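You operate a simulated robot arm through the tools that you are given. There is no shell and no other tool. Be economical: measure what you need, move in short steps, check, and stop when the job is done.

You run a simulated two-armed robot. Do the job below in one go: nothing can be reset, and whatever is moved stays where it is left.

TASK
Wipe the white tray clean, load the yellow meter and carry the tray to the trolley.
Fine: use the yellow sponge and put it back. What is to be rubbed or washed off counts as gone when no trace of it is left.

It is judged by the outcome, as a careful person would: the job done as asked, and still so three seconds after it is handed in. It fails if anything else is knocked over, pushed out of place, dropped, spilled or broken.

THE ROBOT
Two 7-joint arms with three-finger grippers on one trunk, on a base that drives. Base frame: it is fixed to the floor where the robot stands at the start and does not move with it; the origin is under the middle of the robot, x ahead of it, y to its left, z up. Readings come in m, degrees, newtons and seconds.
The left shoulder is at the start at [0.069, 0.126, 1.208], the right one opposite. With the tool pointing down near the work surface each hand reaches from about 0.32 to 0.82 m from the robot's upright axis, wherever it stands, measured 20 degrees to its own side. Places, roughly: inside the white tray [0.5, -0.6, 0.9]; top of the trolley [0.7, 1.2, 0.8]. Payload 2.94 kg a hand.
The TCP of each hand is the grasp point between the finger pads, 0.03 m short of the fingertips. In the tool frame z runs along the fingers and y along their closing line. The gripper opens to 0.128 m. The gripper's body begins 0.093 m behind the TCP.
Orientation is that of the tool frame in the base frame, as [roll, pitch, yaw] about the fixed x, y, z axes, in that order (R = Rz(yaw) Ry(pitch) Rx(roll)). With the fingers straight down and closing along the base's y, the tool's x points along the base's -x, its y along +y and its z along -z.

THE INTERFACE
- The arms move only by the tool arm_command. It takes "left_motion", "right_motion" or both (then of equal length, played together; a hand with none holds still); each is one flat list of numbers, 7 for each row, row after row: the turn, a rotation vector about the tool's x, y, z in degrees, then the shift along the tool's x, y, z in m, then the finger opening in m, from 0 to 0.128. In form: [wx, wy, wz, x, y, z, fingers, wx, wy, wz, x, y, z, fingers, ...]. A call has 1 to 12 rows; each row is the pose to reach, as a shift and turn from the pose commanded when the call began, along the tool's axes at that moment. Each row takes 0.2 s and may step no farther than 0.05 m and 8.6 degrees from the row before; otherwise, or with a gripper value out of range, the whole call is refused. A pose out of reach is approached as far as the arm can. The call stops where the force on the tool passes 90 N (or 10 N more than at its start, if that is more) or the arm is blocked; 0.2 s more then pass. Each finger halts on what it meets, pressing with about 29 N; the grip force reading is that of the motor and also rises with nothing between the fingers. The clock runs only during rows and for 0.2 s after the last one: add rows that repeat a pose to give the fingers time. It gives the time, the measured TCP pose, the force on the tool (base axes), the opening and the grip force at its end, in the units of the frame above (readings bear some noise), with the torque about the TCP (base axes, N m) and any sound that the robot's microphone picked up, and new pictures: "pictures" is both (left out), scene, wrist or none (wrist: the cameras of the hands that moved).
- Cameras (640 x 400 px; columns grow to the right, rows downward): "scene" is now at [0.1676, -0.0537, 1.3686]; the picture's right is [-0.64, -0.77, 0.00], its down [-0.48, 0.40, -0.78] and it looks along [0.60, -0.50, -0.62] (base axes); focal length 250 px, centre (320, 200). "left" rides on the left gripper at [0.069, 0.015, -0.12] in its tool frame; the picture's right is [-0.21, 0.98, 0.00], its down [-0.82, -0.18, -0.54] and it looks along [-0.53, -0.12, 0.84] (tool axes); focal length 251 px, centre (320, 200). "right" rides on the right gripper at [0.069, -0.015, -0.12] in its tool frame; the picture's right is [0.22, 0.98, 0.00], its down [-0.82, 0.18, -0.54] and it looks along [-0.53, 0.12, 0.84] (tool axes); focal length 251 px, centre (320, 200). There is no depth. A picture from a camera that has moved, and an enlarged one, comes with that camera's place and axes in the base frame and with its lens.
- lift_body(by): slides the trunk up (or, below 0, down) by that many m; the arms and the scene camera ride with it, the base frame stays. It gives what a move gives, with no picture.
- roll_base(legs): drives the robot by 1 to 6 legs, each [ahead, left, turn to the left] in m, m and degrees, along the robot's own axes; the way and the turn of a leg run together, so that a leg with both is an arc; at most 1.5 m and 180 degrees a leg. The arms and the cameras ride along, it lands a little off, and it stops where it bumps. It gives what a move gives, and a new picture of the scene camera.
- turn_head(pan, tilt): turns the head with the scene camera to pan (to the left, within 80 degrees either way) and tilt (down, from -29 to 69), counted from straight ahead of the robot. It gives what a move gives, and a new picture of the scene camera.
- zoom(camera, box): a new picture of the part [left, top, right, bottom] of that camera's present view, enlarged. It takes no simulated time.
- hand_in(): hands the job in; it is judged then, once.

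Work in short steps. Places have to be worked out from the pictures, the camera data and where the tool is seen: move nearer, look again, correct. Check each grasp and each placing, and mend what went wrong. You have 120 turns and 260 pictures in all, those below and enlarged ones among them. Open the grippers and draw the arms clear of the work before you hand the job in, unless the task says otherwise; then end with one line.

The tools are called after ">>>" as name(argument=value, ...) on one line, values as JSON. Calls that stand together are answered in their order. arm_command: Moves the arms, as the interface text tells. Its arguments: {"type":"object","properties":{"left_motion":{"type":"array"},"right_motion":{"type":"array"},"pictures":{"type":"string","enum":["both","scene","wrist","none"]}},"required":[]} The other tools are called the same way: lift_body (by) slides the trunk up or down; roll_base (legs) drives the base; turn_head (pan, tilt) turns the head that bears the scene camera; zoom (camera, box) takes an enlarged picture of a part of a camera's view; hand_in () hands the job in.

At the start:

```text
time: 0.0
left_ee_pos: [0.4833, -0.0718, 1.1266]
left_tool_rot: [-180.0, 0.1, 179.9]
left_contact_force: [-0.7, 0.1, -0.4]
left_ft_torque: [0.04, -0.02, 0.02]
left_width: 0.1282
left_gripper_force: 0.0
right_ee_pos: [0.2869, -0.3961, 1.1875]
right_tool_rot: [179.9, 0.1, -180.0]
right_contact_force: [1.2, -0.1, -0.3]
right_ft_torque: [0.02, 0.0, 0.02]
right_width: 0.128
right_gripper_force: 0.0
trunk travel left (down, up): [-0.425, 0.122]
robot x, y, heading: [-0.0003, -0.0002, 0.2]
head pan, tilt: [-40.0, 38.7]
```

scene: 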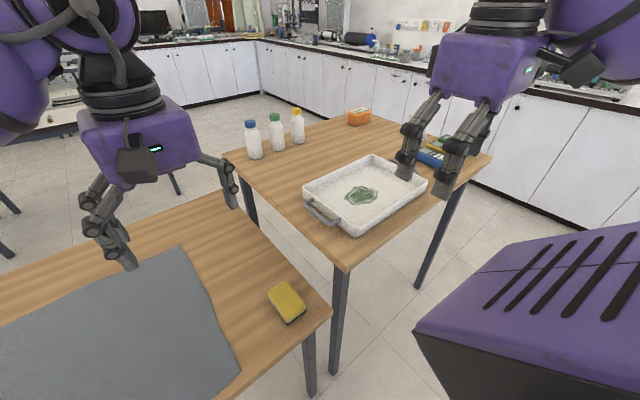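
right: 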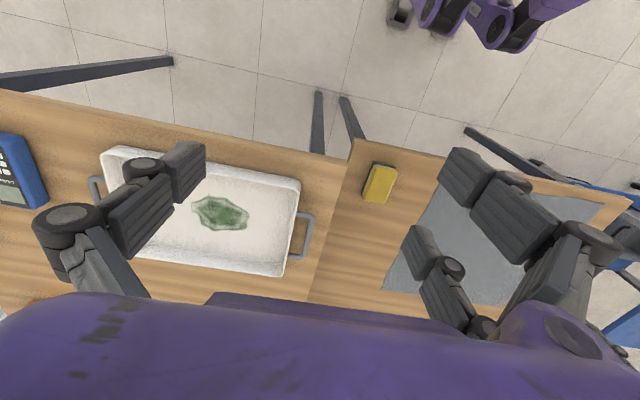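
left: 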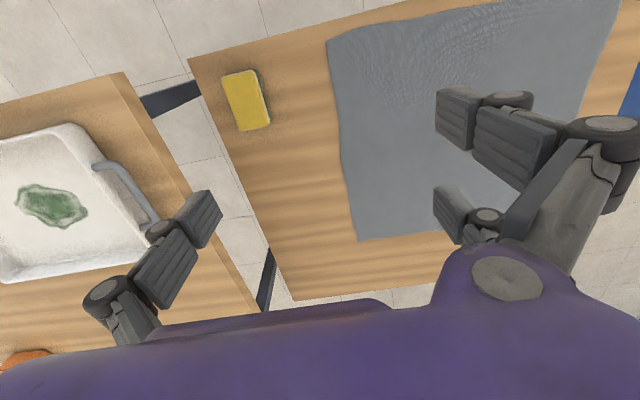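

I first look around: the tray area and the meters, then the trolley.

>>> zoom(camera="scene", box=[280, 90, 520, 240])

>>> turn_head(pan=55, tilt=30)

>>> turn_head(pan=-60, tilt=35)

```text
2.67 times, centred on (400, 165) of scene
camera zoom: at [0.1676, -0.0537, 1.3686], right [-0.64, -0.77, 0.0], down [-0.48, 0.4, -0.78], along [0.6, -0.5, -0.62], focal length 666 px, centre (107, 293)
```

zoom: 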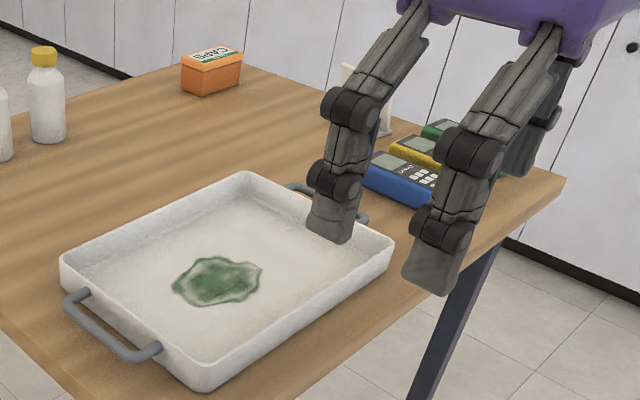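

```text
time: 1.7
left_ee_pos: [0.4826, -0.0722, 1.1276]
left_tool_rot: [179.9, 0.0, 179.9]
left_contact_force: [0.3, 0.1, 0.8]
left_ft_torque: [-0.02, 0.03, 0.01]
left_width: 0.1281
left_gripper_force: 0.1
right_ee_pos: [0.2872, -0.3954, 1.1878]
right_tool_rot: [-180.0, 0.1, 180.0]
right_contact_force: [-0.1, 0.3, 1.1]
right_ft_torque: [0.01, -0.01, -0.01]
right_width: 0.1279
right_gripper_force: 0.1
trunk travel left (down, up): [-0.425, 0.122]
robot x, y, heading: [-0.0012, -0.0001, -0.1]
head pan, tilt: [55.0, 30.0]
camera scene: at [0.1537, 0.0754, 1.382], right [0.82, -0.57, 0.0], down [-0.29, -0.41, -0.87], along [0.5, 0.71, -0.5], focal length 250 px, centre (320, 200)
```

scene: 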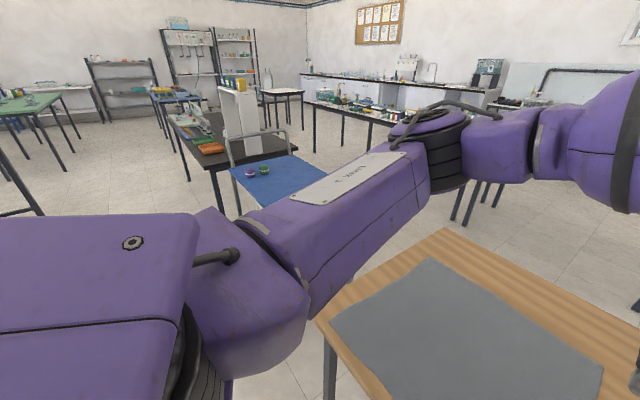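

```text
time: 3.6
left_ee_pos: [0.4835, -0.0703, 1.1278]
left_tool_rot: [-179.9, 0.0, -179.9]
left_contact_force: [0.1, 0.4, 0.0]
left_ft_torque: [-0.01, 0.0, 0.0]
left_width: 0.1278
left_gripper_force: 0.2
right_ee_pos: [0.2865, -0.395, 1.1877]
right_tool_rot: [-179.9, 0.1, 180.0]
right_contact_force: [-0.3, 0.7, 0.6]
right_ft_torque: [-0.02, -0.02, 0.02]
right_width: 0.1279
right_gripper_force: 0.1
trunk travel left (down, up): [-0.425, 0.122]
robot x, y, heading: [0.0001, -0.0022, 0.1]
head pan, tilt: [-60.0, 35.0]
camera scene: at [0.1458, -0.0748, 1.3742], right [-0.87, -0.5, 0.0], down [-0.29, 0.5, -0.82], along [0.41, -0.71, -0.57], focal length 250 px, centre (320, 200)
```

scene: 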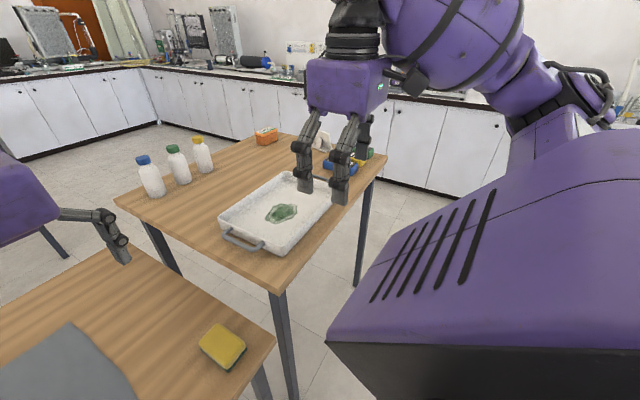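

The tray is nearly axis-aligned around [0.56,-0.56] and the sponge is near [0.47,-0.20,0.78] on a lower table. I take a closer look at the sponge and the meters.

>>> zoom(camera="scene", box=[182, 312, 262, 382])

>>> zoom(camera="right", box=[320, 130, 440, 230])

>>> zoom(camera="left", box=[200, 50, 300, 150])

```text
5.71 times, centred on (222, 347) of scene
camera zoom: at [0.1458, -0.0748, 1.3742], right [-0.87, -0.5, 0.0], down [-0.29, 0.5, -0.82], along [0.41, -0.71, -0.57], focal length 1427 px, centre (880, -640)
```

zoom: 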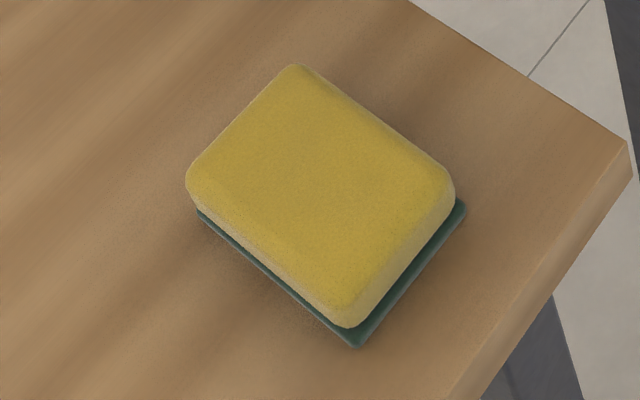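

```text
4.00 times, centred on (380, 180) of right
camera zoom: at [0.2173, -0.4097, 1.3065], right [-0.22, 0.98, 0.0], down [0.82, 0.18, 0.54], along [0.53, 0.12, -0.84], focal length 1006 px, centre (80, 280)
```

zoom: 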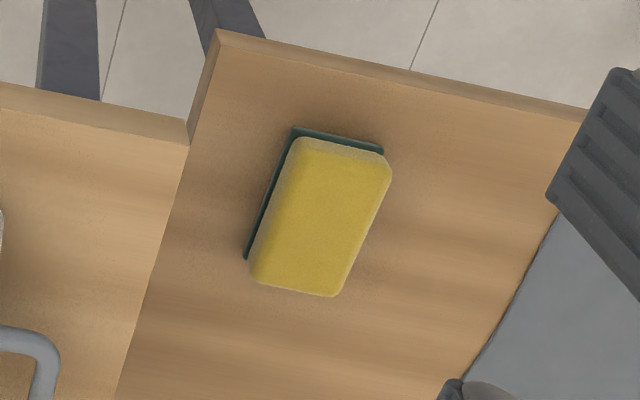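

```text
4.00 times, centred on (250, 100) of left
camera zoom: at [0.4142, -0.0569, 1.2478], right [0.21, 0.98, 0.0], down [0.82, -0.18, 0.54], along [0.53, -0.12, -0.84], focal length 1006 px, centre (600, 600)
```

zoom: 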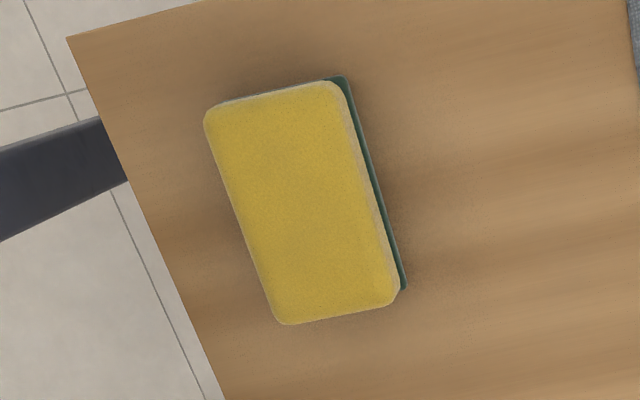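

The sponge lies axis-aligned, centre about [0.48,-0.205], top z≈0.78. I move the right hand above it while the left hand goes out of the way.

>>> arm_command(right_motion=[0, 0, 0, -0.0215, 0.0211, 0.032, 0.1, 0, 0, 0, -0.043, 0.0422, 0.064, 0.1, 0, 0, 0, -0.0645, 0.0633, 0.096, 0.1, 0, 0, 0, -0.086, 0.0844, 0.128, 0.1, 0, 0, 0, -0.1075, 0.1055, 0.16, 0.1, 0, 0, 0, -0.129, 0.1266, 0.192, 0.1, 0, 0, 0, -0.1505, 0.1477, 0.224, 0.1, 0, 0, 0, -0.172, 0.1688, 0.256, 0.1, 0, 0, 0, -0.1935, 0.19, 0.288, 0.1], left_motion=[0, 0, 0, 0, 0.03, 0, 0.1, 0, 0, 0, 0, 0.06, 0, 0.1, 0, 0, 0, 0, 0.09, 0, 0.1, 0, 0, 0, 0, 0.12, 0, 0.1, 0, 0, 0, 0, 0.15, 0, 0.1, 0, 0, 0, 0, 0.18, 0, 0.1, 0, 0, 0, 0, 0.21, 0, 0.1, 0, 0, 0, 0, 0.24, 0, 0.1, 0, 0, 0, 0, 0.27, 0, 0.1], pictures="both")

>>> turn_head(pan=-25, tilt=50)

```text
time: 5.6
left_ee_pos: [0.4851, 0.1977, 1.1267]
left_tool_rot: [-179.9, -0.1, 179.9]
left_contact_force: [1.0, -0.7, -0.2]
left_ft_torque: [0.03, 0.02, 0.01]
left_width: 0.1001
left_gripper_force: 0.0
right_ee_pos: [0.4818, -0.205, 0.8969]
right_tool_rot: [-179.9, 0.0, -179.9]
right_contact_force: [0.1, 0.4, 0.8]
right_ft_torque: [-0.04, 0.06, 0.01]
right_width: 0.0998
right_gripper_force: 0.1
trunk travel left (down, up): [-0.425, 0.122]
robot x, y, heading: [-0.0007, -0.0001, 0.1]
head pan, tilt: [-60.0, 35.0]
camera scene: at [0.1469, -0.0745, 1.3741], right [-0.87, -0.5, 0.0], down [-0.29, 0.5, -0.82], along [0.41, -0.71, -0.57], focal length 250 px, centre (320, 200)
camera right: at [0.4133, -0.2189, 1.0165], right [-0.21, 0.98, 0.0], down [0.82, 0.18, 0.54], along [0.53, 0.12, -0.84], focal length 251 px, centre (320, 200)
camera left: at [0.4157, 0.2129, 1.2473], right [0.22, 0.98, 0.0], down [0.82, -0.18, 0.54], along [0.53, -0.12, -0.84], focal length 251 px, centre (320, 200)
```

scene: 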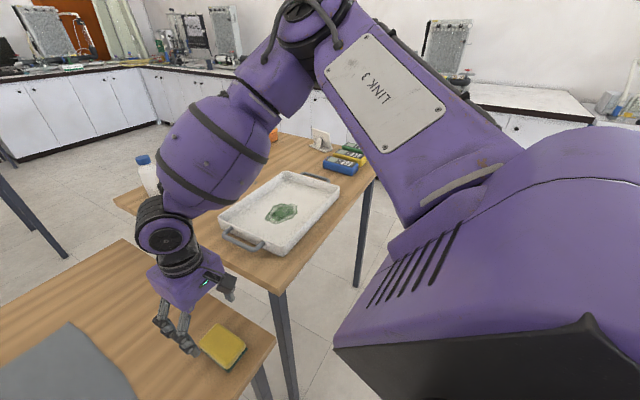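
right: 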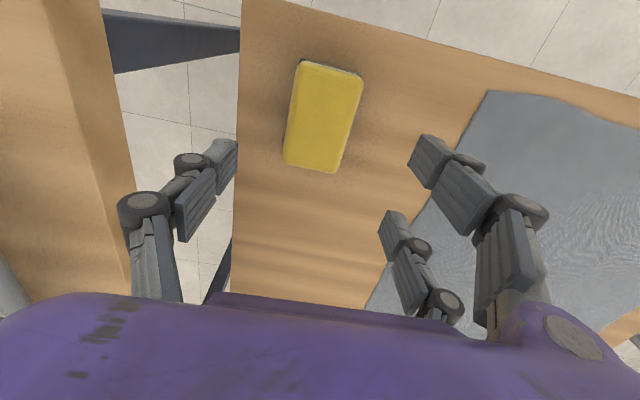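
left: 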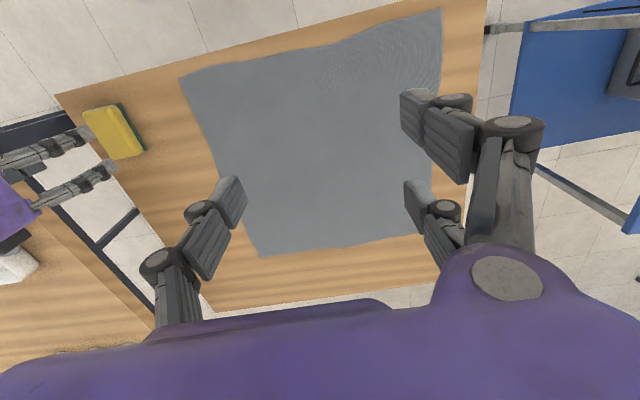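

```text
time: 6.7
left_ee_pos: [0.482, 0.1989, 1.128]
left_tool_rot: [-179.9, 0.0, 180.0]
left_contact_force: [0.6, 0.6, -0.3]
left_ft_torque: [-0.03, 0.02, -0.01]
left_width: 0.1001
left_gripper_force: 0.0
right_ee_pos: [0.4809, -0.2046, 0.8972]
right_tool_rot: [180.0, 0.1, -179.9]
right_contact_force: [-0.7, -1.0, 0.6]
right_ft_torque: [0.04, 0.01, -0.01]
right_width: 0.0999
right_gripper_force: 0.0
trunk travel left (down, up): [-0.425, 0.122]
robot x, y, heading: [-0.0013, 0.0007, 0.0]
head pan, tilt: [-25.0, 50.0]
camera scene: at [0.1716, -0.0312, 1.3525], right [-0.42, -0.91, 0.0], down [-0.69, 0.32, -0.64], along [0.58, -0.27, -0.77], focal length 250 px, centre (320, 200)
```

scene: 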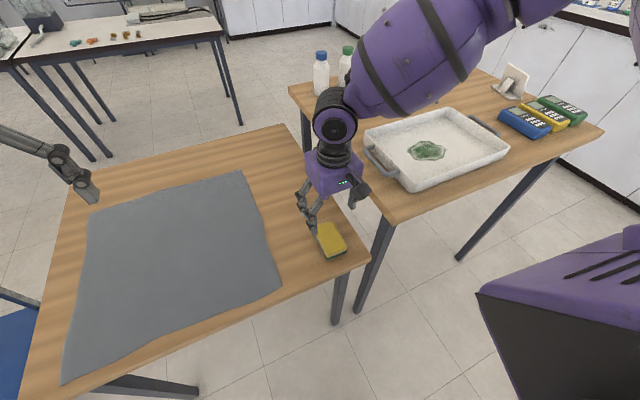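

Sponge centre now reads [0.474,-0.204]; I descend to TCP z≈0.81 and look.

>>> arm_command(right_motion=[0, 0, 0, 0.003, 0, 0.03, 0.1, 0, 0, 0, 0.006, 0.001, 0.06, 0.1, 0, 0, 0, 0.006, 0.001, 0.088, 0.1], pictures="both")

>>> zoom(camera="scene", box=[280, 190, 390, 280])

```text
time: 7.5
left_ee_pos: [0.4846, 0.1968, 1.1278]
left_tool_rot: [180.0, 0.0, -180.0]
left_contact_force: [0.0, -0.2, -0.6]
left_ft_torque: [0.0, 0.01, 0.02]
left_width: 0.0997
left_gripper_force: 0.0
right_ee_pos: [0.4756, -0.2046, 0.8089]
right_tool_rot: [-179.9, 0.1, -179.9]
right_contact_force: [-0.1, -0.1, 0.3]
right_ft_torque: [0.01, -0.01, -0.01]
right_width: 0.0997
right_gripper_force: 0.1
trunk travel left (down, up): [-0.425, 0.122]
robot x, y, heading: [-0.0032, 0.001, 0.1]
head pan, tilt: [-25.0, 50.0]
camera scene: at [0.172, -0.0317, 1.3524], right [-0.42, -0.91, 0.0], down [-0.69, 0.32, -0.64], along [0.58, -0.27, -0.77], focal length 250 px, centre (320, 200)
camera right: at [0.4061, -0.2181, 0.929], right [-0.21, 0.98, 0.0], down [0.82, 0.18, 0.54], along [0.53, 0.12, -0.84], focal length 251 px, centre (320, 200)
```

scene: 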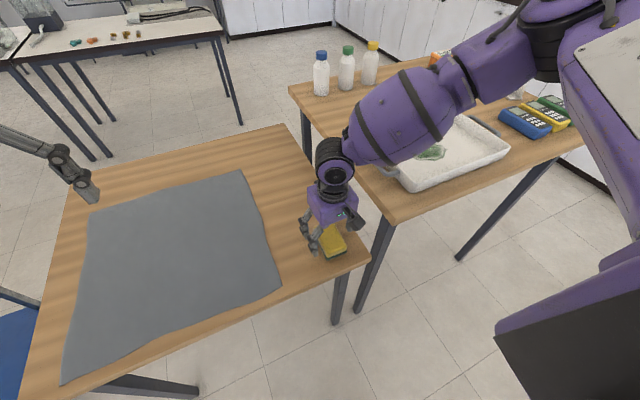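
right: 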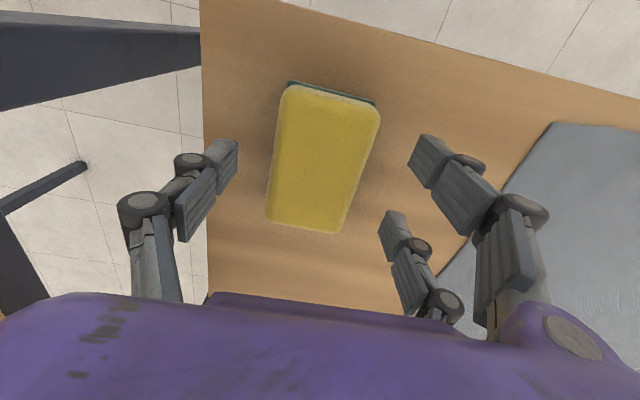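

```text
4.44 times, centred on (335, 235) of scene
camera zoom: at [0.172, -0.0317, 1.3524], right [-0.42, -0.91, 0.0], down [-0.69, 0.32, -0.64], along [0.58, -0.27, -0.77], focal length 1110 px, centre (253, 44)
```

zoom: 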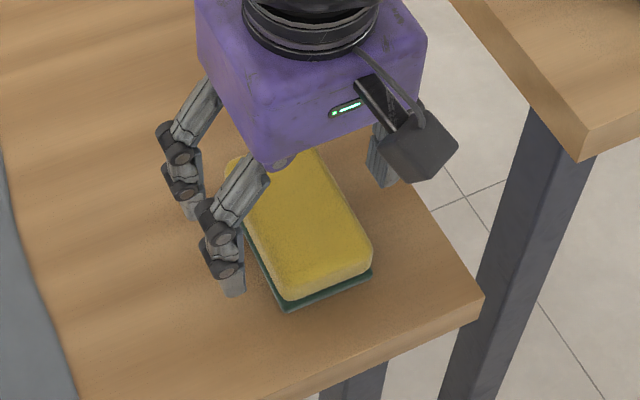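

Aligned. I lower about 2 cm more and close on the sponge's sides.

>>> arm_command(right_motion=[0, 0, 0, 0.003, 0.001, 0.01, 0.1, 0, 0, 0, 0.003, 0.001, 0.018, 0.1], pictures="wrist")

>>> zoom(camera="scene", box=[280, 190, 390, 280])

```text
time: 8.1
left_ee_pos: [0.4841, 0.1965, 1.1281]
left_tool_rot: [180.0, 0.0, -180.0]
left_contact_force: [-0.1, -0.5, 0.5]
left_ft_torque: [0.0, -0.01, 0.03]
left_width: 0.1002
left_gripper_force: 0.2
right_ee_pos: [0.4681, -0.2071, 0.7976]
right_tool_rot: [179.9, 0.1, -180.0]
right_contact_force: [0.2, -0.1, 0.2]
right_ft_torque: [0.02, 0.01, -0.01]
right_width: 0.0998
right_gripper_force: 0.1
right hand out of reach, approached as far as the arm can: row 2
trunk travel left (down, up): [-0.425, 0.122]
robot x, y, heading: [-0.0018, 0.0005, -0.2]
head pan, tilt: [-25.0, 50.0]
camera right: at [0.3995, -0.2225, 0.9166], right [-0.21, 0.98, 0.0], down [0.82, 0.18, 0.54], along [0.53, 0.12, -0.84], focal length 251 px, centre (320, 200)
```

right: 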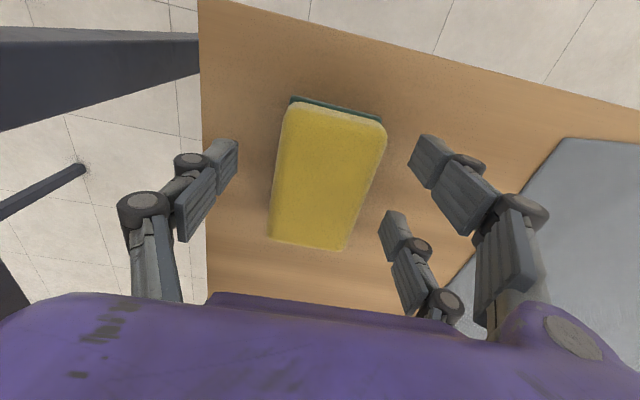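

```text
4.44 times, centred on (335, 235) of scene
camera zoom: at [0.1715, -0.0312, 1.3525], right [-0.42, -0.91, 0.0], down [-0.69, 0.32, -0.64], along [0.58, -0.27, -0.77], focal length 1110 px, centre (253, 44)
```

zoom: 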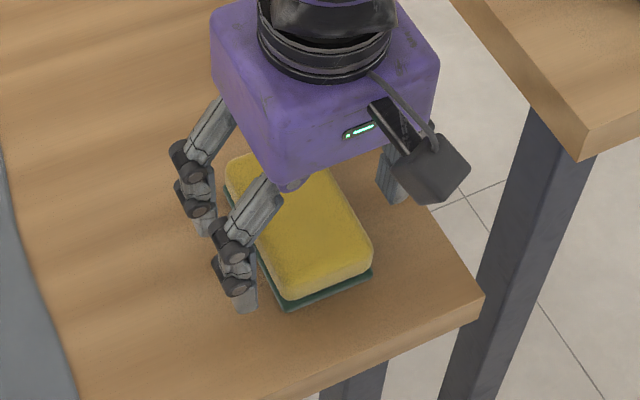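

The arm reached its low limit here; I raise the hand 0.1, then lower the trunk 0.1 to compensate.

>>> arm_command(right_motion=[0, 0, 0, 0, 0, -0.04, 0.1, 0, 0, 0, 0, 0, -0.08, 0.1, 0, 0, 0, 0, 0, -0.12, 0.1], pictures="none")

>>> lift_body(by=-0.1)

```text
time: 8.8
left_ee_pos: [0.4822, 0.198, 1.1282]
left_tool_rot: [180.0, -0.1, -179.9]
left_contact_force: [-0.3, 0.3, -0.2]
left_ft_torque: [0.02, 0.0, 0.0]
left_width: 0.0996
left_gripper_force: 0.0
right_ee_pos: [0.467, -0.2071, 0.9175]
right_tool_rot: [180.0, 0.0, 179.9]
right_contact_force: [-0.3, 0.6, -0.5]
right_ft_torque: [0.0, 0.0, -0.01]
right_width: 0.0999
right_gripper_force: 0.1
trunk travel left (down, up): [-0.425, 0.122]
robot x, y, heading: [0.0023, 0.0008, -0.0]
head pan, tilt: [-25.0, 50.0]
```

```text
time: 10.2
left_ee_pos: [0.4826, 0.1978, 1.0293]
left_tool_rot: [-179.9, 0.1, -180.0]
left_contact_force: [-0.2, 0.2, 0.1]
left_ft_torque: [-0.01, 0.02, 0.0]
left_width: 0.0998
left_gripper_force: 0.0
right_ee_pos: [0.4682, -0.2084, 0.8178]
right_tool_rot: [180.0, 0.1, 179.9]
right_contact_force: [-1.1, -0.1, 0.0]
right_ft_torque: [-0.01, 0.01, 0.03]
right_width: 0.1
right_gripper_force: 0.1
trunk travel left (down, up): [-0.325, 0.222]
robot x, y, heading: [0.0004, -0.0044, -0.1]
head pan, tilt: [-25.0, 50.0]
```

Now move to the sponge centre and down to TCP z≈0.788.

>>> arm_command(right_motion=[0, 0, 0, -0.006, 0.005, 0.01, 0.1, 0, 0, 0, -0.006, 0.005, 0.02, 0.1, 0, 0, 0, -0.006, 0.005, 0.03, 0.1], pictures="wrist")

>>> zoom(camera="scene", box=[280, 150, 390, 240])

```text
time: 11.0
left_ee_pos: [0.4831, 0.1994, 1.028]
left_tool_rot: [-180.0, 0.0, 180.0]
left_contact_force: [0.2, 0.3, -0.1]
left_ft_torque: [0.02, 0.0, 0.0]
left_width: 0.1
left_gripper_force: 0.0
right_ee_pos: [0.4743, -0.2037, 0.787]
right_tool_rot: [180.0, 0.0, 179.9]
right_contact_force: [1.0, -0.4, -0.2]
right_ft_torque: [0.01, 0.02, -0.03]
right_width: 0.1
right_gripper_force: 0.1
trunk travel left (down, up): [-0.325, 0.222]
robot x, y, heading: [-0.0005, -0.0007, 0.1]
head pan, tilt: [-25.0, 50.0]
camera right: at [0.4055, -0.2179, 0.9072], right [-0.21, 0.98, 0.0], down [0.82, 0.18, 0.54], along [0.53, 0.12, -0.84], focal length 251 px, centre (320, 200)
```

right: 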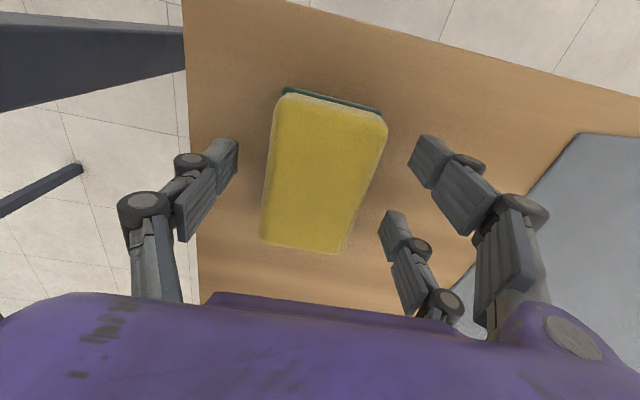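

```text
4.44 times, centred on (335, 195) of scene
camera zoom: at [0.1974, -0.0368, 1.251], right [-0.49, -0.87, 0.0], down [-0.66, 0.37, -0.65], along [0.57, -0.32, -0.76], focal length 1110 px, centre (253, 222)
```

zoom: 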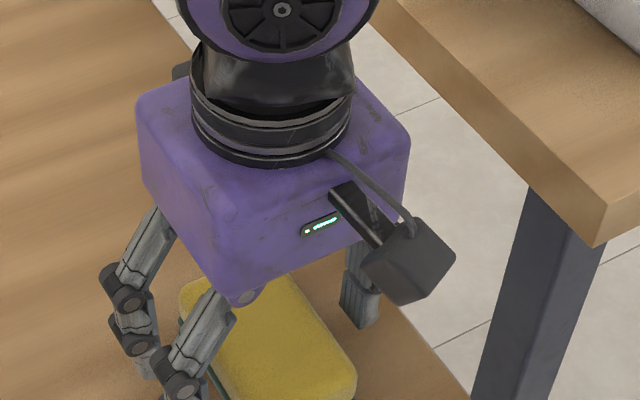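

Tips should be just around the pad's height; I probe 8 mm lower for table contact.

>>> arm_command(right_motion=[0, 0, 0, 0, 0.002, 0.004, 0.1, 0, 0, 0, 0, 0.002, 0.008, 0.1], pictures="none")

```text
time: 11.6
left_ee_pos: [0.4825, 0.1984, 1.0285]
left_tool_rot: [180.0, 0.0, 180.0]
left_contact_force: [-0.5, -0.8, -0.6]
left_ft_torque: [-0.03, 0.02, 0.02]
left_width: 0.0999
left_gripper_force: 0.0
right_ee_pos: [0.4759, -0.2013, 0.7791]
right_tool_rot: [180.0, 0.1, -179.9]
right_contact_force: [-0.2, 0.2, 0.4]
right_ft_torque: [-0.01, -0.01, -0.02]
right_width: 0.0998
right_gripper_force: 0.0
trunk travel left (down, up): [-0.325, 0.222]
robot x, y, heading: [0.0015, 0.0006, 0.0]
head pan, tilt: [-25.0, 50.0]
```

No contact at tips z=0.749. I close the gripper here.

>>> arm_command(right_motion=[0, 0, 0, 0, 0, 0, 0.07, 0, 0, 0, 0, 0, 0, 0.04, 0, 0, 0, 0, 0, 0, 0.03, 0, 0, 0, 0, 0, 0, 0.03], pictures="wrist")

```text
time: 12.6
left_ee_pos: [0.4838, 0.1978, 1.0289]
left_tool_rot: [180.0, 0.1, -179.9]
left_contact_force: [0.5, -0.5, 0.4]
left_ft_torque: [0.01, 0.02, -0.03]
left_width: 0.1001
left_gripper_force: 0.0
right_ee_pos: [0.4765, -0.2016, 0.7813]
right_tool_rot: [180.0, 0.1, -180.0]
right_contact_force: [0.1, -0.2, 1.9]
right_ft_torque: [0.03, -0.01, 0.03]
right_width: 0.0584
right_gripper_force: 29.0
trunk travel left (down, up): [-0.325, 0.222]
robot x, y, heading: [0.0004, -0.0021, -0.0]
head pan, tilt: [-25.0, 50.0]
camera right: at [0.4059, -0.2158, 0.8998], right [-0.22, 0.98, 0.0], down [0.82, 0.18, 0.54], along [0.53, 0.12, -0.84], focal length 251 px, centre (320, 200)
```

right: 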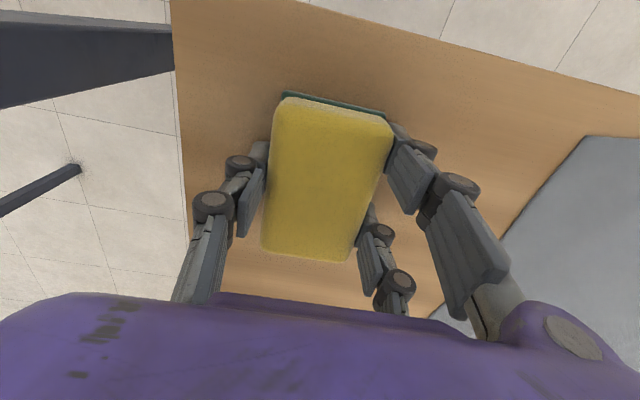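

Held (0.058 wide). Lift it and look.

>>> arm_command(right_motion=[0, 0, 0, 0, 0, -0.04, 0.03, 0, 0, 0, 0, 0, -0.08, 0.03, 0, 0, 0, 0, 0, -0.125, 0.03, 0, 0, 0, 0, 0, -0.17, 0.03, 0, 0, 0, 0, 0, -0.215, 0.03, 0, 0, 0, 0, 0, -0.26, 0.03], pictures="both")

>>> zoom(camera="scene", box=[280, 100, 400, 200])

```text
time: 14.0
left_ee_pos: [0.4822, 0.1992, 1.0282]
left_tool_rot: [-180.0, 0.0, 179.9]
left_contact_force: [-0.5, 0.3, -0.7]
left_ft_torque: [-0.01, -0.03, -0.01]
left_width: 0.0997
left_gripper_force: 0.1
right_ee_pos: [0.4737, -0.2014, 1.0404]
right_tool_rot: [-180.0, 0.0, -179.9]
right_contact_force: [-0.2, -0.2, -0.4]
right_ft_torque: [-0.02, -0.01, 0.0]
right_width: 0.0585
right_gripper_force: 28.6
trunk travel left (down, up): [-0.325, 0.222]
robot x, y, heading: [-0.0014, -0.0017, 0.1]
head pan, tilt: [-25.0, 50.0]
camera scene: at [0.1785, -0.0569, 1.2497], right [-0.76, -0.64, 0.0], down [-0.5, 0.59, -0.64], along [0.41, -0.49, -0.77], focal length 250 px, centre (320, 200)
camera right: at [0.4044, -0.2157, 1.1596], right [-0.22, 0.98, 0.0], down [0.82, 0.18, 0.54], along [0.53, 0.12, -0.84], focal length 251 px, centre (320, 200)
```

scene: 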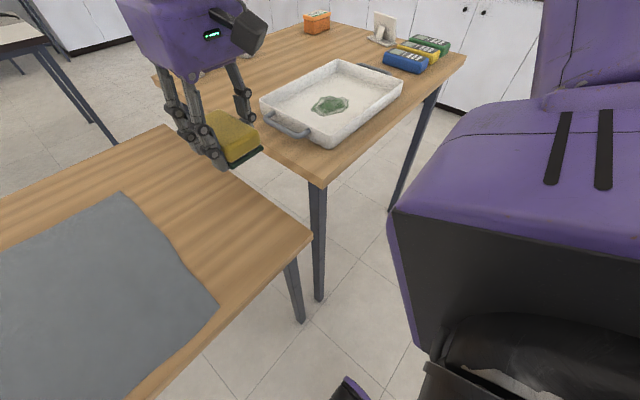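
right: 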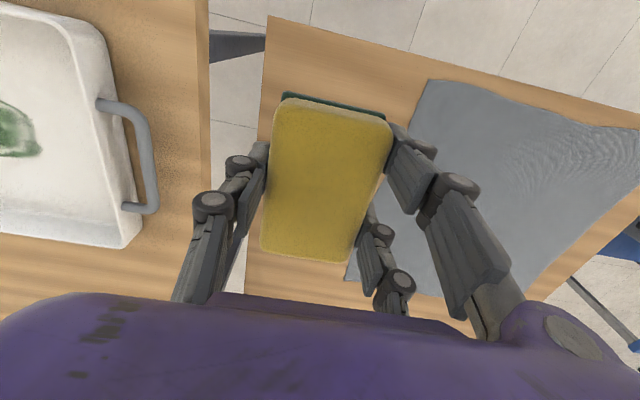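

```text
4.00 times, centred on (340, 150) of scene
camera zoom: at [0.1785, -0.0569, 1.2497], right [-0.76, -0.64, 0.0], down [-0.5, 0.59, -0.64], along [0.41, -0.49, -0.77], focal length 999 px, centre (240, 400)
```

zoom: 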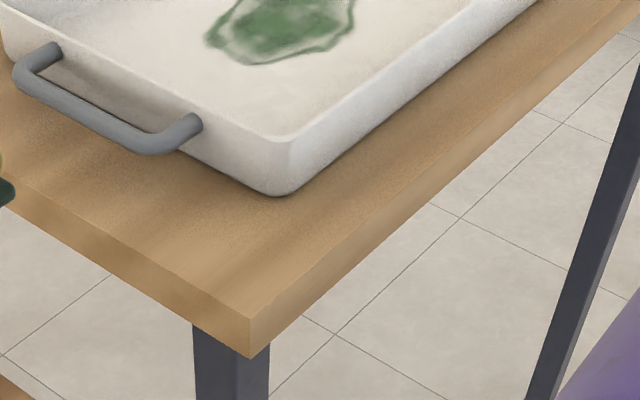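

The sponge is securely held. I drive 0.33 m to the right to bring the tray into comfortable reach.

>>> roll_base(legs=[[0, -0.33, 0]])

>>> turn_head(pan=-25, tilt=45)

```text
time: 17.5
left_ee_pos: [0.4837, -0.1355, 1.027]
left_tool_rot: [179.9, 0.1, 179.9]
left_contact_force: [0.4, -0.2, -0.2]
left_ft_torque: [0.03, 0.01, 0.01]
left_width: 0.1
left_gripper_force: 0.0
right_ee_pos: [0.4721, -0.5356, 1.0403]
right_tool_rot: [-179.9, 0.1, 179.9]
right_contact_force: [-0.6, -0.1, 0.1]
right_ft_torque: [0.01, 0.01, 0.02]
right_width: 0.0586
right_gripper_force: 29.1
trunk travel left (down, up): [-0.325, 0.222]
robot x, y, heading: [0.0, -0.3325, -0.6]
head pan, tilt: [-25.0, 50.0]
camera scene: at [0.1782, -0.3901, 1.2498], right [-0.77, -0.64, 0.0], down [-0.49, 0.59, -0.64], along [0.41, -0.49, -0.77], focal length 250 px, centre (320, 200)
```

scene: 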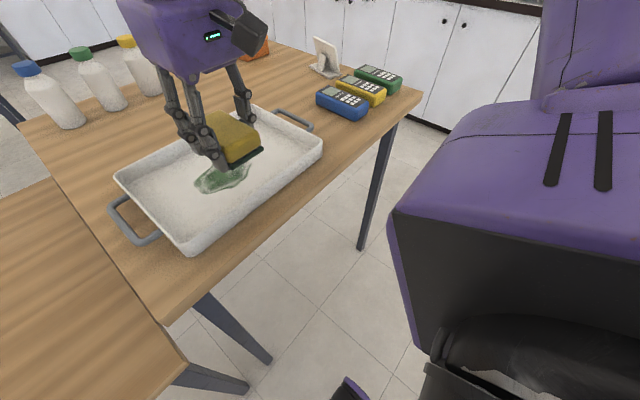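

```text
time: 18.1
left_ee_pos: [0.4819, -0.1346, 1.0292]
left_tool_rot: [-179.9, 0.0, 179.8]
left_contact_force: [-0.1, 0.5, 0.1]
left_ft_torque: [0.0, 0.02, 0.03]
left_width: 0.0999
left_gripper_force: 0.0
right_ee_pos: [0.4728, -0.5363, 1.0396]
right_tool_rot: [-180.0, 0.0, 179.8]
right_contact_force: [-0.4, -0.5, -0.1]
right_ft_torque: [-0.01, -0.02, 0.01]
right_width: 0.0588
right_gripper_force: 28.7
trunk travel left (down, up): [-0.325, 0.222]
robot x, y, heading: [-0.0011, -0.3308, -0.3]
head pan, tilt: [-25.0, 45.0]
camera scene: at [0.1796, -0.3922, 1.2537], right [-0.77, -0.64, 0.0], down [-0.47, 0.57, -0.68], along [0.43, -0.52, -0.74], focal length 250 px, centre (320, 200)
```

scene: 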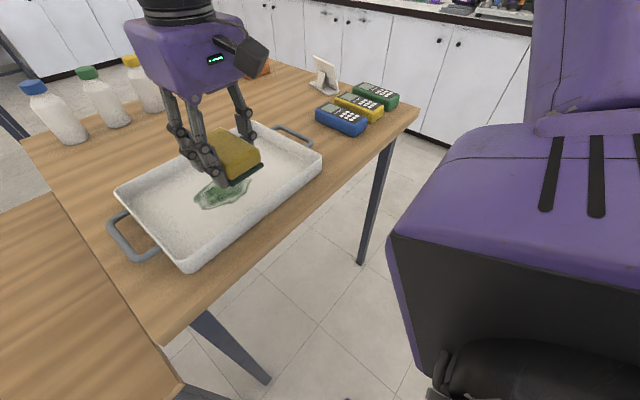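

The sponge is above the tray; the stain spans about x 0.52–0.60, y −0.50…−0.61. I move over it and down to just above the floor of the tray.

>>> arm_command(right_motion=[0, 0, 0, -0.04, -0.01, 0.0, 0.03, 0, 0, 0, -0.085, -0.02, 0.0, 0.03, 0, 0, 0, -0.085, -0.02, 0.04, 0.03, 0, 0, 0, -0.085, -0.02, 0.08, 0.03], pictures="both")

>>> zoom(camera="scene", box=[100, 80, 340, 280])

```text
time: 19.1
left_ee_pos: [0.4839, -0.1365, 1.0268]
left_tool_rot: [-179.9, -0.1, 179.8]
left_contact_force: [-0.6, -0.1, 0.8]
left_ft_torque: [0.01, 0.02, 0.02]
left_width: 0.1
left_gripper_force: 0.0
right_ee_pos: [0.5561, -0.5562, 0.9583]
right_tool_rot: [-180.0, -0.1, 179.9]
right_contact_force: [-0.4, -0.8, -0.1]
right_ft_torque: [0.0, 0.04, 0.01]
right_width: 0.0586
right_gripper_force: 28.9
trunk travel left (down, up): [-0.325, 0.222]
robot x, y, heading: [0.0003, -0.3315, -0.5]
head pan, tilt: [-25.0, 45.0]
camera scene: at [0.188, -0.3894, 1.2587], right [-0.71, -0.71, 0.0], down [-0.49, 0.49, -0.72], along [0.51, -0.51, -0.69], focal length 250 px, centre (320, 200)
camera right: at [0.4871, -0.5706, 1.078], right [-0.21, 0.98, 0.0], down [0.82, 0.18, 0.54], along [0.53, 0.11, -0.84], focal length 251 px, centre (320, 200)
```

scene: 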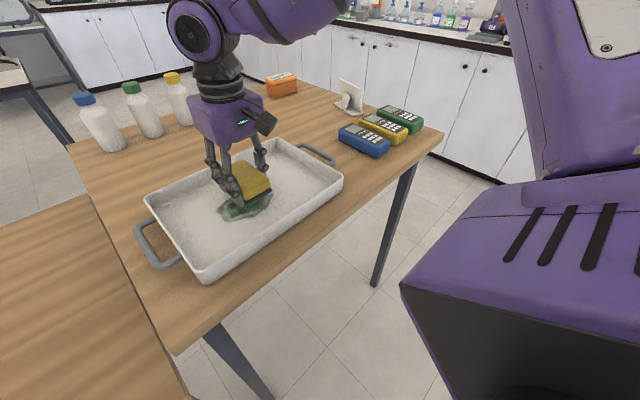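
right: 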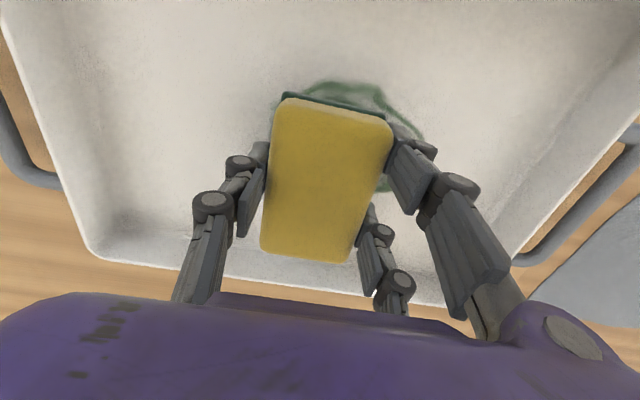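

```text
2.00 times, centred on (220, 180) of scene
camera zoom: at [0.188, -0.3894, 1.2587], right [-0.71, -0.71, 0.0], down [-0.49, 0.49, -0.72], along [0.51, -0.51, -0.69], focal length 499 px, centre (520, 240)
```

zoom: 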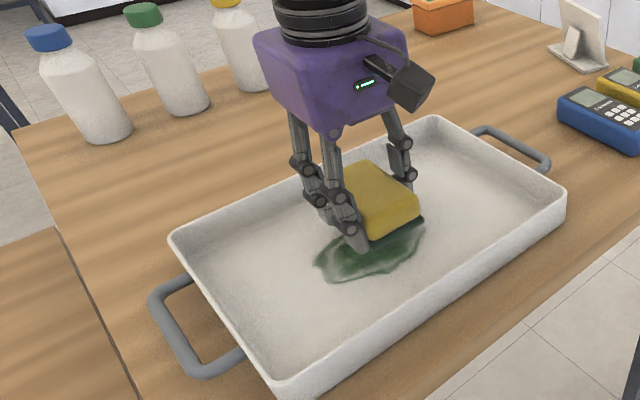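

Descend gently until contact.

>>> arm_command(right_motion=[0, 0, 0, 0, 0, 0.006, 0.03, 0, 0, 0, 0, 0, 0.012, 0.03], pictures="none")

>>> arm_command(right_motion=[0, 0, 0, 0, 0, 0.004, 0.03, 0, 0, 0, 0, 0, 0.008, 0.03], pictures="none")

```text
time: 19.7
left_ee_pos: [0.483, -0.1352, 1.0277]
left_tool_rot: [-179.9, 0.0, 179.7]
left_contact_force: [0.7, -0.4, 0.2]
left_ft_torque: [-0.05, -0.01, 0.04]
left_width: 0.1
left_gripper_force: 0.0
right_ee_pos: [0.5575, -0.556, 0.9472]
right_tool_rot: [-180.0, 0.0, 179.9]
right_contact_force: [-0.2, -0.2, -0.2]
right_ft_torque: [0.01, 0.04, 0.0]
right_width: 0.0585
right_gripper_force: 29.1
trunk travel left (down, up): [-0.325, 0.222]
robot x, y, heading: [0.0001, -0.332, -0.2]
head pan, tilt: [-25.0, 45.0]
```

```text
time: 20.3
left_ee_pos: [0.4827, -0.1363, 1.0273]
left_tool_rot: [179.9, 0.0, 179.7]
left_contact_force: [0.1, 0.2, 0.0]
left_ft_torque: [-0.04, 0.02, 0.01]
left_width: 0.1001
left_gripper_force: 0.1
right_ee_pos: [0.5571, -0.5565, 0.9385]
right_tool_rot: [-180.0, 0.0, 179.8]
right_contact_force: [-0.4, -0.5, 0.0]
right_ft_torque: [-0.02, -0.02, 0.0]
right_width: 0.0585
right_gripper_force: 29.5
trunk travel left (down, up): [-0.325, 0.222]
robot x, y, heading: [-0.0011, -0.3293, -0.6]
head pan, tilt: [-25.0, 45.0]
```

Still no contact; continue down.

>>> arm_command(right_motion=[0, 0, 0, 0, 0, 0.004, 0.03, 0, 0, 0, 0, 0, 0.008, 0.03], pictures="none")

>>> arm_command(right_motion=[0, 0, 0, 0, 0, 0.003, 0.03, 0, 0, 0, 0, 0, 0.006, 0.03], pictures="wrist")

```text
time: 20.9
left_ee_pos: [0.4826, -0.1365, 1.0279]
left_tool_rot: [180.0, 0.0, 179.7]
left_contact_force: [-0.3, 0.1, -0.5]
left_ft_torque: [-0.01, -0.01, -0.02]
left_width: 0.0999
left_gripper_force: 0.2
right_ee_pos: [0.5571, -0.5566, 0.9342]
right_tool_rot: [180.0, 0.4, 179.8]
right_contact_force: [-0.1, -3.5, 24.2]
right_ft_torque: [0.04, 0.72, 0.1]
right_width: 0.0586
right_gripper_force: 28.9
trunk travel left (down, up): [-0.325, 0.222]
robot x, y, heading: [-0.0016, -0.3347, -0.4]
head pan, tilt: [-25.0, 45.0]
```

```text
time: 21.5
left_ee_pos: [0.479, -0.1351, 1.0306]
left_tool_rot: [179.9, 0.2, 179.7]
left_contact_force: [0.1, 0.5, -0.8]
left_ft_torque: [-0.01, 0.0, -0.03]
left_width: 0.1005
left_gripper_force: 0.1
right_ee_pos: [0.5578, -0.5561, 0.9334]
right_tool_rot: [179.9, 0.8, 179.8]
right_contact_force: [2.0, -11.5, 70.5]
right_ft_torque: [0.16, 1.45, 0.02]
right_width: 0.0593
right_gripper_force: 28.9
trunk travel left (down, up): [-0.325, 0.222]
robot x, y, heading: [0.0002, -0.3344, -0.2]
head pan, tilt: [-25.0, 45.0]
camera right: at [0.4864, -0.5698, 1.0512], right [-0.21, 0.98, 0.0], down [0.81, 0.18, 0.55], along [0.54, 0.11, -0.83], focal length 251 px, centre (320, 200)
```

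right: 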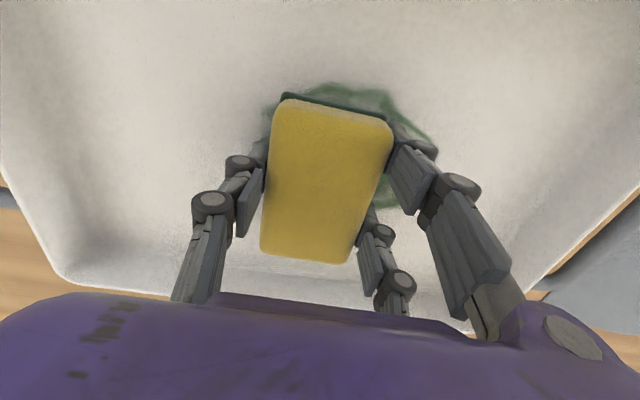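

Contact is at TCP z≈0.934. I ease to about 20 N and make a rubbing loop over the whole stain.

>>> arm_command(right_motion=[0, 0, 0, 0, 0, -0.006, 0.03, 0, 0, 0, -0.04, 0, -0.006, 0.03, 0, 0, 0, -0.04, 0.035, -0.006, 0.03, 0, 0, 0, -0.04, 0.065, -0.006, 0.03, 0, 0, 0, 0, 0.065, -0.006, 0.03, 0, 0, 0, 0.03, 0.065, -0.006, 0.03, 0, 0, 0, 0.03, 0.03, -0.006, 0.03, 0, 0, 0, 0.03, -0.01, -0.006, 0.03, 0, 0, 0, 0.03, -0.05, -0.006, 0.03, 0, 0, 0, 0.0, -0.07, -0.006, 0.03, 0, 0, 0, -0.04, -0.07, -0.006, 0.03, 0, 0, 0, -0.04, -0.03, -0.006, 0.03], pictures="both")

```text
time: 24.1
left_ee_pos: [0.4813, -0.135, 1.0289]
left_tool_rot: [180.0, 0.1, 179.7]
left_contact_force: [0.5, 0.6, -0.7]
left_ft_torque: [-0.02, -0.02, -0.02]
left_width: 0.0998
left_gripper_force: 0.1
right_ee_pos: [0.5982, -0.5867, 0.9336]
right_tool_rot: [-180.0, 0.1, 179.7]
right_contact_force: [1.7, -8.2, 18.2]
right_ft_torque: [0.36, 0.38, 0.25]
right_width: 0.0585
right_gripper_force: 28.5
trunk travel left (down, up): [-0.325, 0.222]
robot x, y, heading: [-0.0001, -0.3289, -0.1]
head pan, tilt: [-25.0, 45.0]
camera scene: at [0.1924, -0.3802, 1.2583], right [-0.61, -0.79, 0.0], down [-0.55, 0.43, -0.72], along [0.57, -0.44, -0.7], focal length 250 px, centre (320, 200)
camera right: at [0.528, -0.6013, 1.0523], right [-0.21, 0.98, 0.0], down [0.82, 0.18, 0.54], along [0.53, 0.11, -0.84], focal length 251 px, centre (320, 200)
```

scene: 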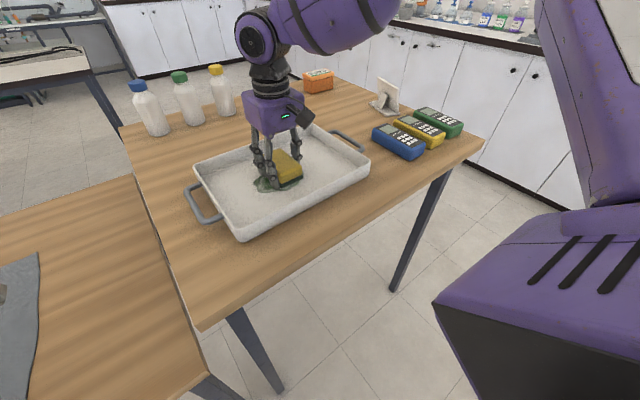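
right: 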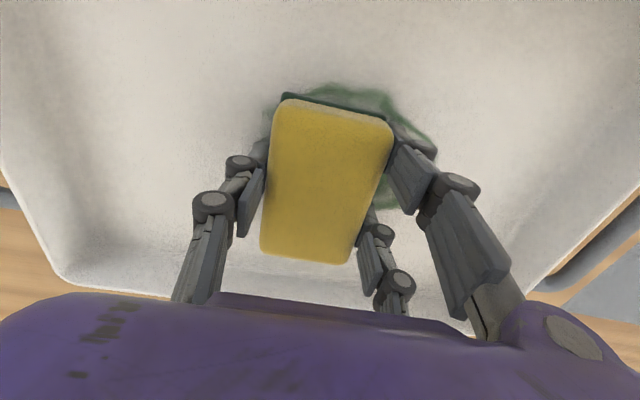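

The tray slid along with the sponge instead of being rubbed, so the tray must be held. I lift the sponge and bring the left hand over the near handle to take a look.

>>> arm_command(right_motion=[0, 0, 0, 0, 0, -0.04, 0.03, 0, 0, 0, 0, 0, -0.08, 0.03, 0, 0, 0, 0, -0.04, -0.1, 0.03, 0, 0, 0, 0, -0.04, -0.1, 0.03], left_motion=[0, 0, 0, 0, -0.03, -0.02, 0.1, 0, 0, 0, -0.03, -0.06, -0.04, 0.1, 0, 0, 0, -0.06, -0.09, -0.04, 0.1, 0, 0, 0, -0.1, -0.12, -0.04, 0.1], pictures="both")

```text
time: 25.1
left_ee_pos: [0.5846, -0.258, 1.0665]
left_tool_rot: [-179.9, 0.0, 179.8]
left_contact_force: [0.7, -0.6, 0.3]
left_ft_torque: [0.02, 0.0, 0.01]
left_width: 0.0997
left_gripper_force: 0.1
right_ee_pos: [0.5991, -0.6265, 1.0278]
right_tool_rot: [-179.9, 0.0, 179.8]
right_contact_force: [0.3, 0.5, -0.3]
right_ft_torque: [-0.05, 0.04, -0.03]
right_width: 0.0589
right_gripper_force: 28.6
trunk travel left (down, up): [-0.325, 0.222]
robot x, y, heading: [-0.0034, -0.3331, -0.5]
head pan, tilt: [-25.0, 45.0]
camera scene: at [0.188, -0.3891, 1.2573], right [-0.71, -0.71, 0.0], down [-0.5, 0.5, -0.71], along [0.5, -0.5, -0.7], focal length 250 px, centre (320, 200)
camera right: at [0.5304, -0.6404, 1.1487], right [-0.21, 0.98, 0.0], down [0.82, 0.18, 0.54], along [0.53, 0.11, -0.84], focal length 251 px, centre (320, 200)
camera left: at [0.5155, -0.2425, 1.1872], right [0.22, 0.98, 0.0], down [0.82, -0.18, 0.54], along [0.53, -0.12, -0.84], focal length 251 px, centre (320, 200)
```

scene: 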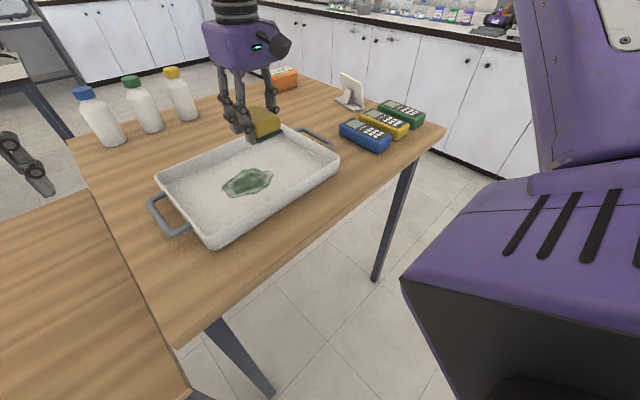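
right: 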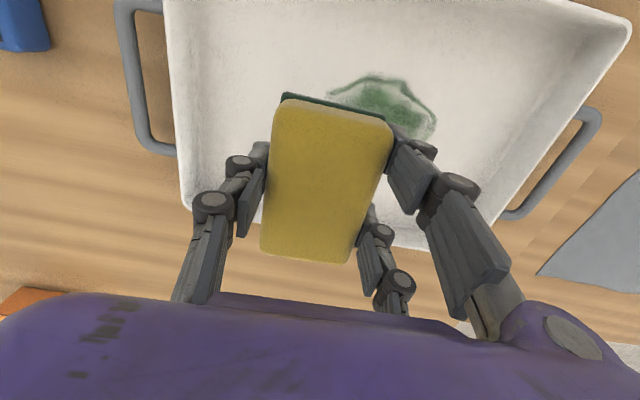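
left: 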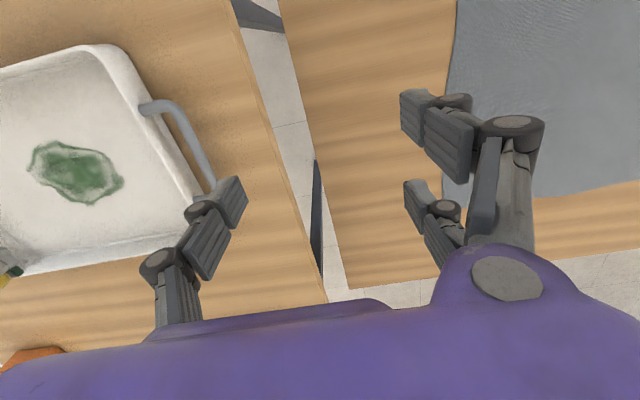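

The stain now spans x 0.55–0.63, y −0.54…−0.64; the near handle bar runs along x at y≈−0.40, centred x≈0.59. I tilt the left hand 20° and bring it above the bar with narrow fingers.

>>> arm_command(left_motion=[6.67, 0, 0, -0.002, -0.037, 0.02, 0.08, 13.33, 0, 0, -0.004, -0.074, 0.04, 0.05, 20, 0, 0, -0.007, -0.111, 0.065, 0.034, 20, 0, 0, -0.007, -0.111, 0.065, 0.034], pictures="both")

>>> zoom(camera="scene", box=[100, 120, 300, 270])

```text
time: 26.1
left_ee_pos: [0.5889, -0.3671, 1.003]
left_tool_rot: [-160.0, 0.0, 179.7]
left_contact_force: [-0.5, 0.1, -0.2]
left_ft_torque: [-0.01, -0.05, -0.02]
left_width: 0.034
left_gripper_force: 0.0
right_ee_pos: [0.5982, -0.6254, 1.0292]
right_tool_rot: [179.9, 0.1, 179.8]
right_contact_force: [-0.4, -0.3, -0.5]
right_ft_torque: [0.01, -0.01, -0.02]
right_width: 0.0587
right_gripper_force: 29.8
trunk travel left (down, up): [-0.325, 0.222]
robot x, y, heading: [-0.0035, -0.334, -0.4]
head pan, tilt: [-25.0, 45.0]
camera scene: at [0.1864, -0.3885, 1.2576], right [-0.71, -0.71, 0.0], down [-0.5, 0.5, -0.71], along [0.5, -0.5, -0.7], focal length 250 px, centre (320, 200)
camera left: at [0.5204, -0.3121, 1.11], right [0.22, 0.92, -0.34], down [0.82, 0.01, 0.57], along [0.53, -0.4, -0.75], focal length 251 px, centre (320, 200)
```

scene: 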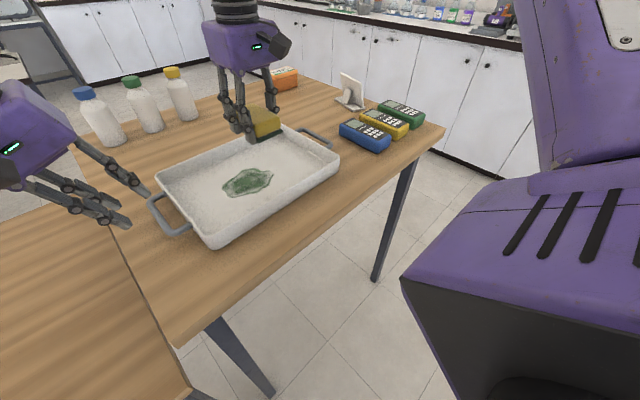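
left: 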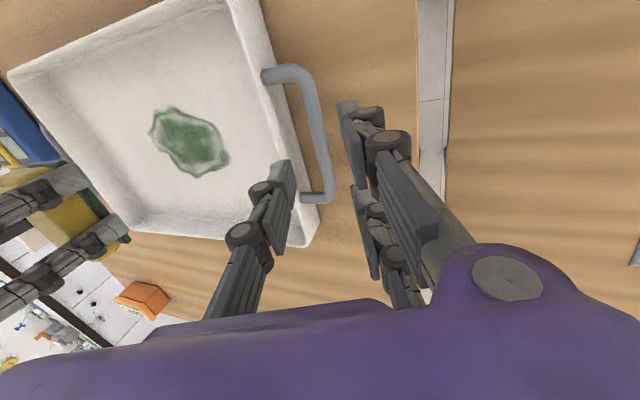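

```text
2.67 times, centred on (200, 195) of scene
camera zoom: at [0.1864, -0.3885, 1.2576], right [-0.71, -0.71, 0.0], down [-0.5, 0.5, -0.71], along [0.5, -0.5, -0.7], focal length 666 px, centre (640, 213)
```

zoom: 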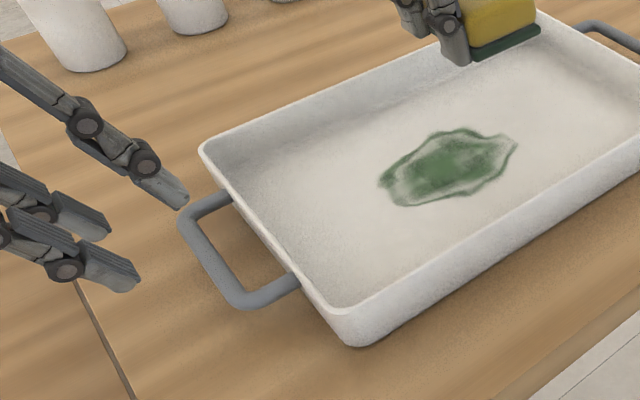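

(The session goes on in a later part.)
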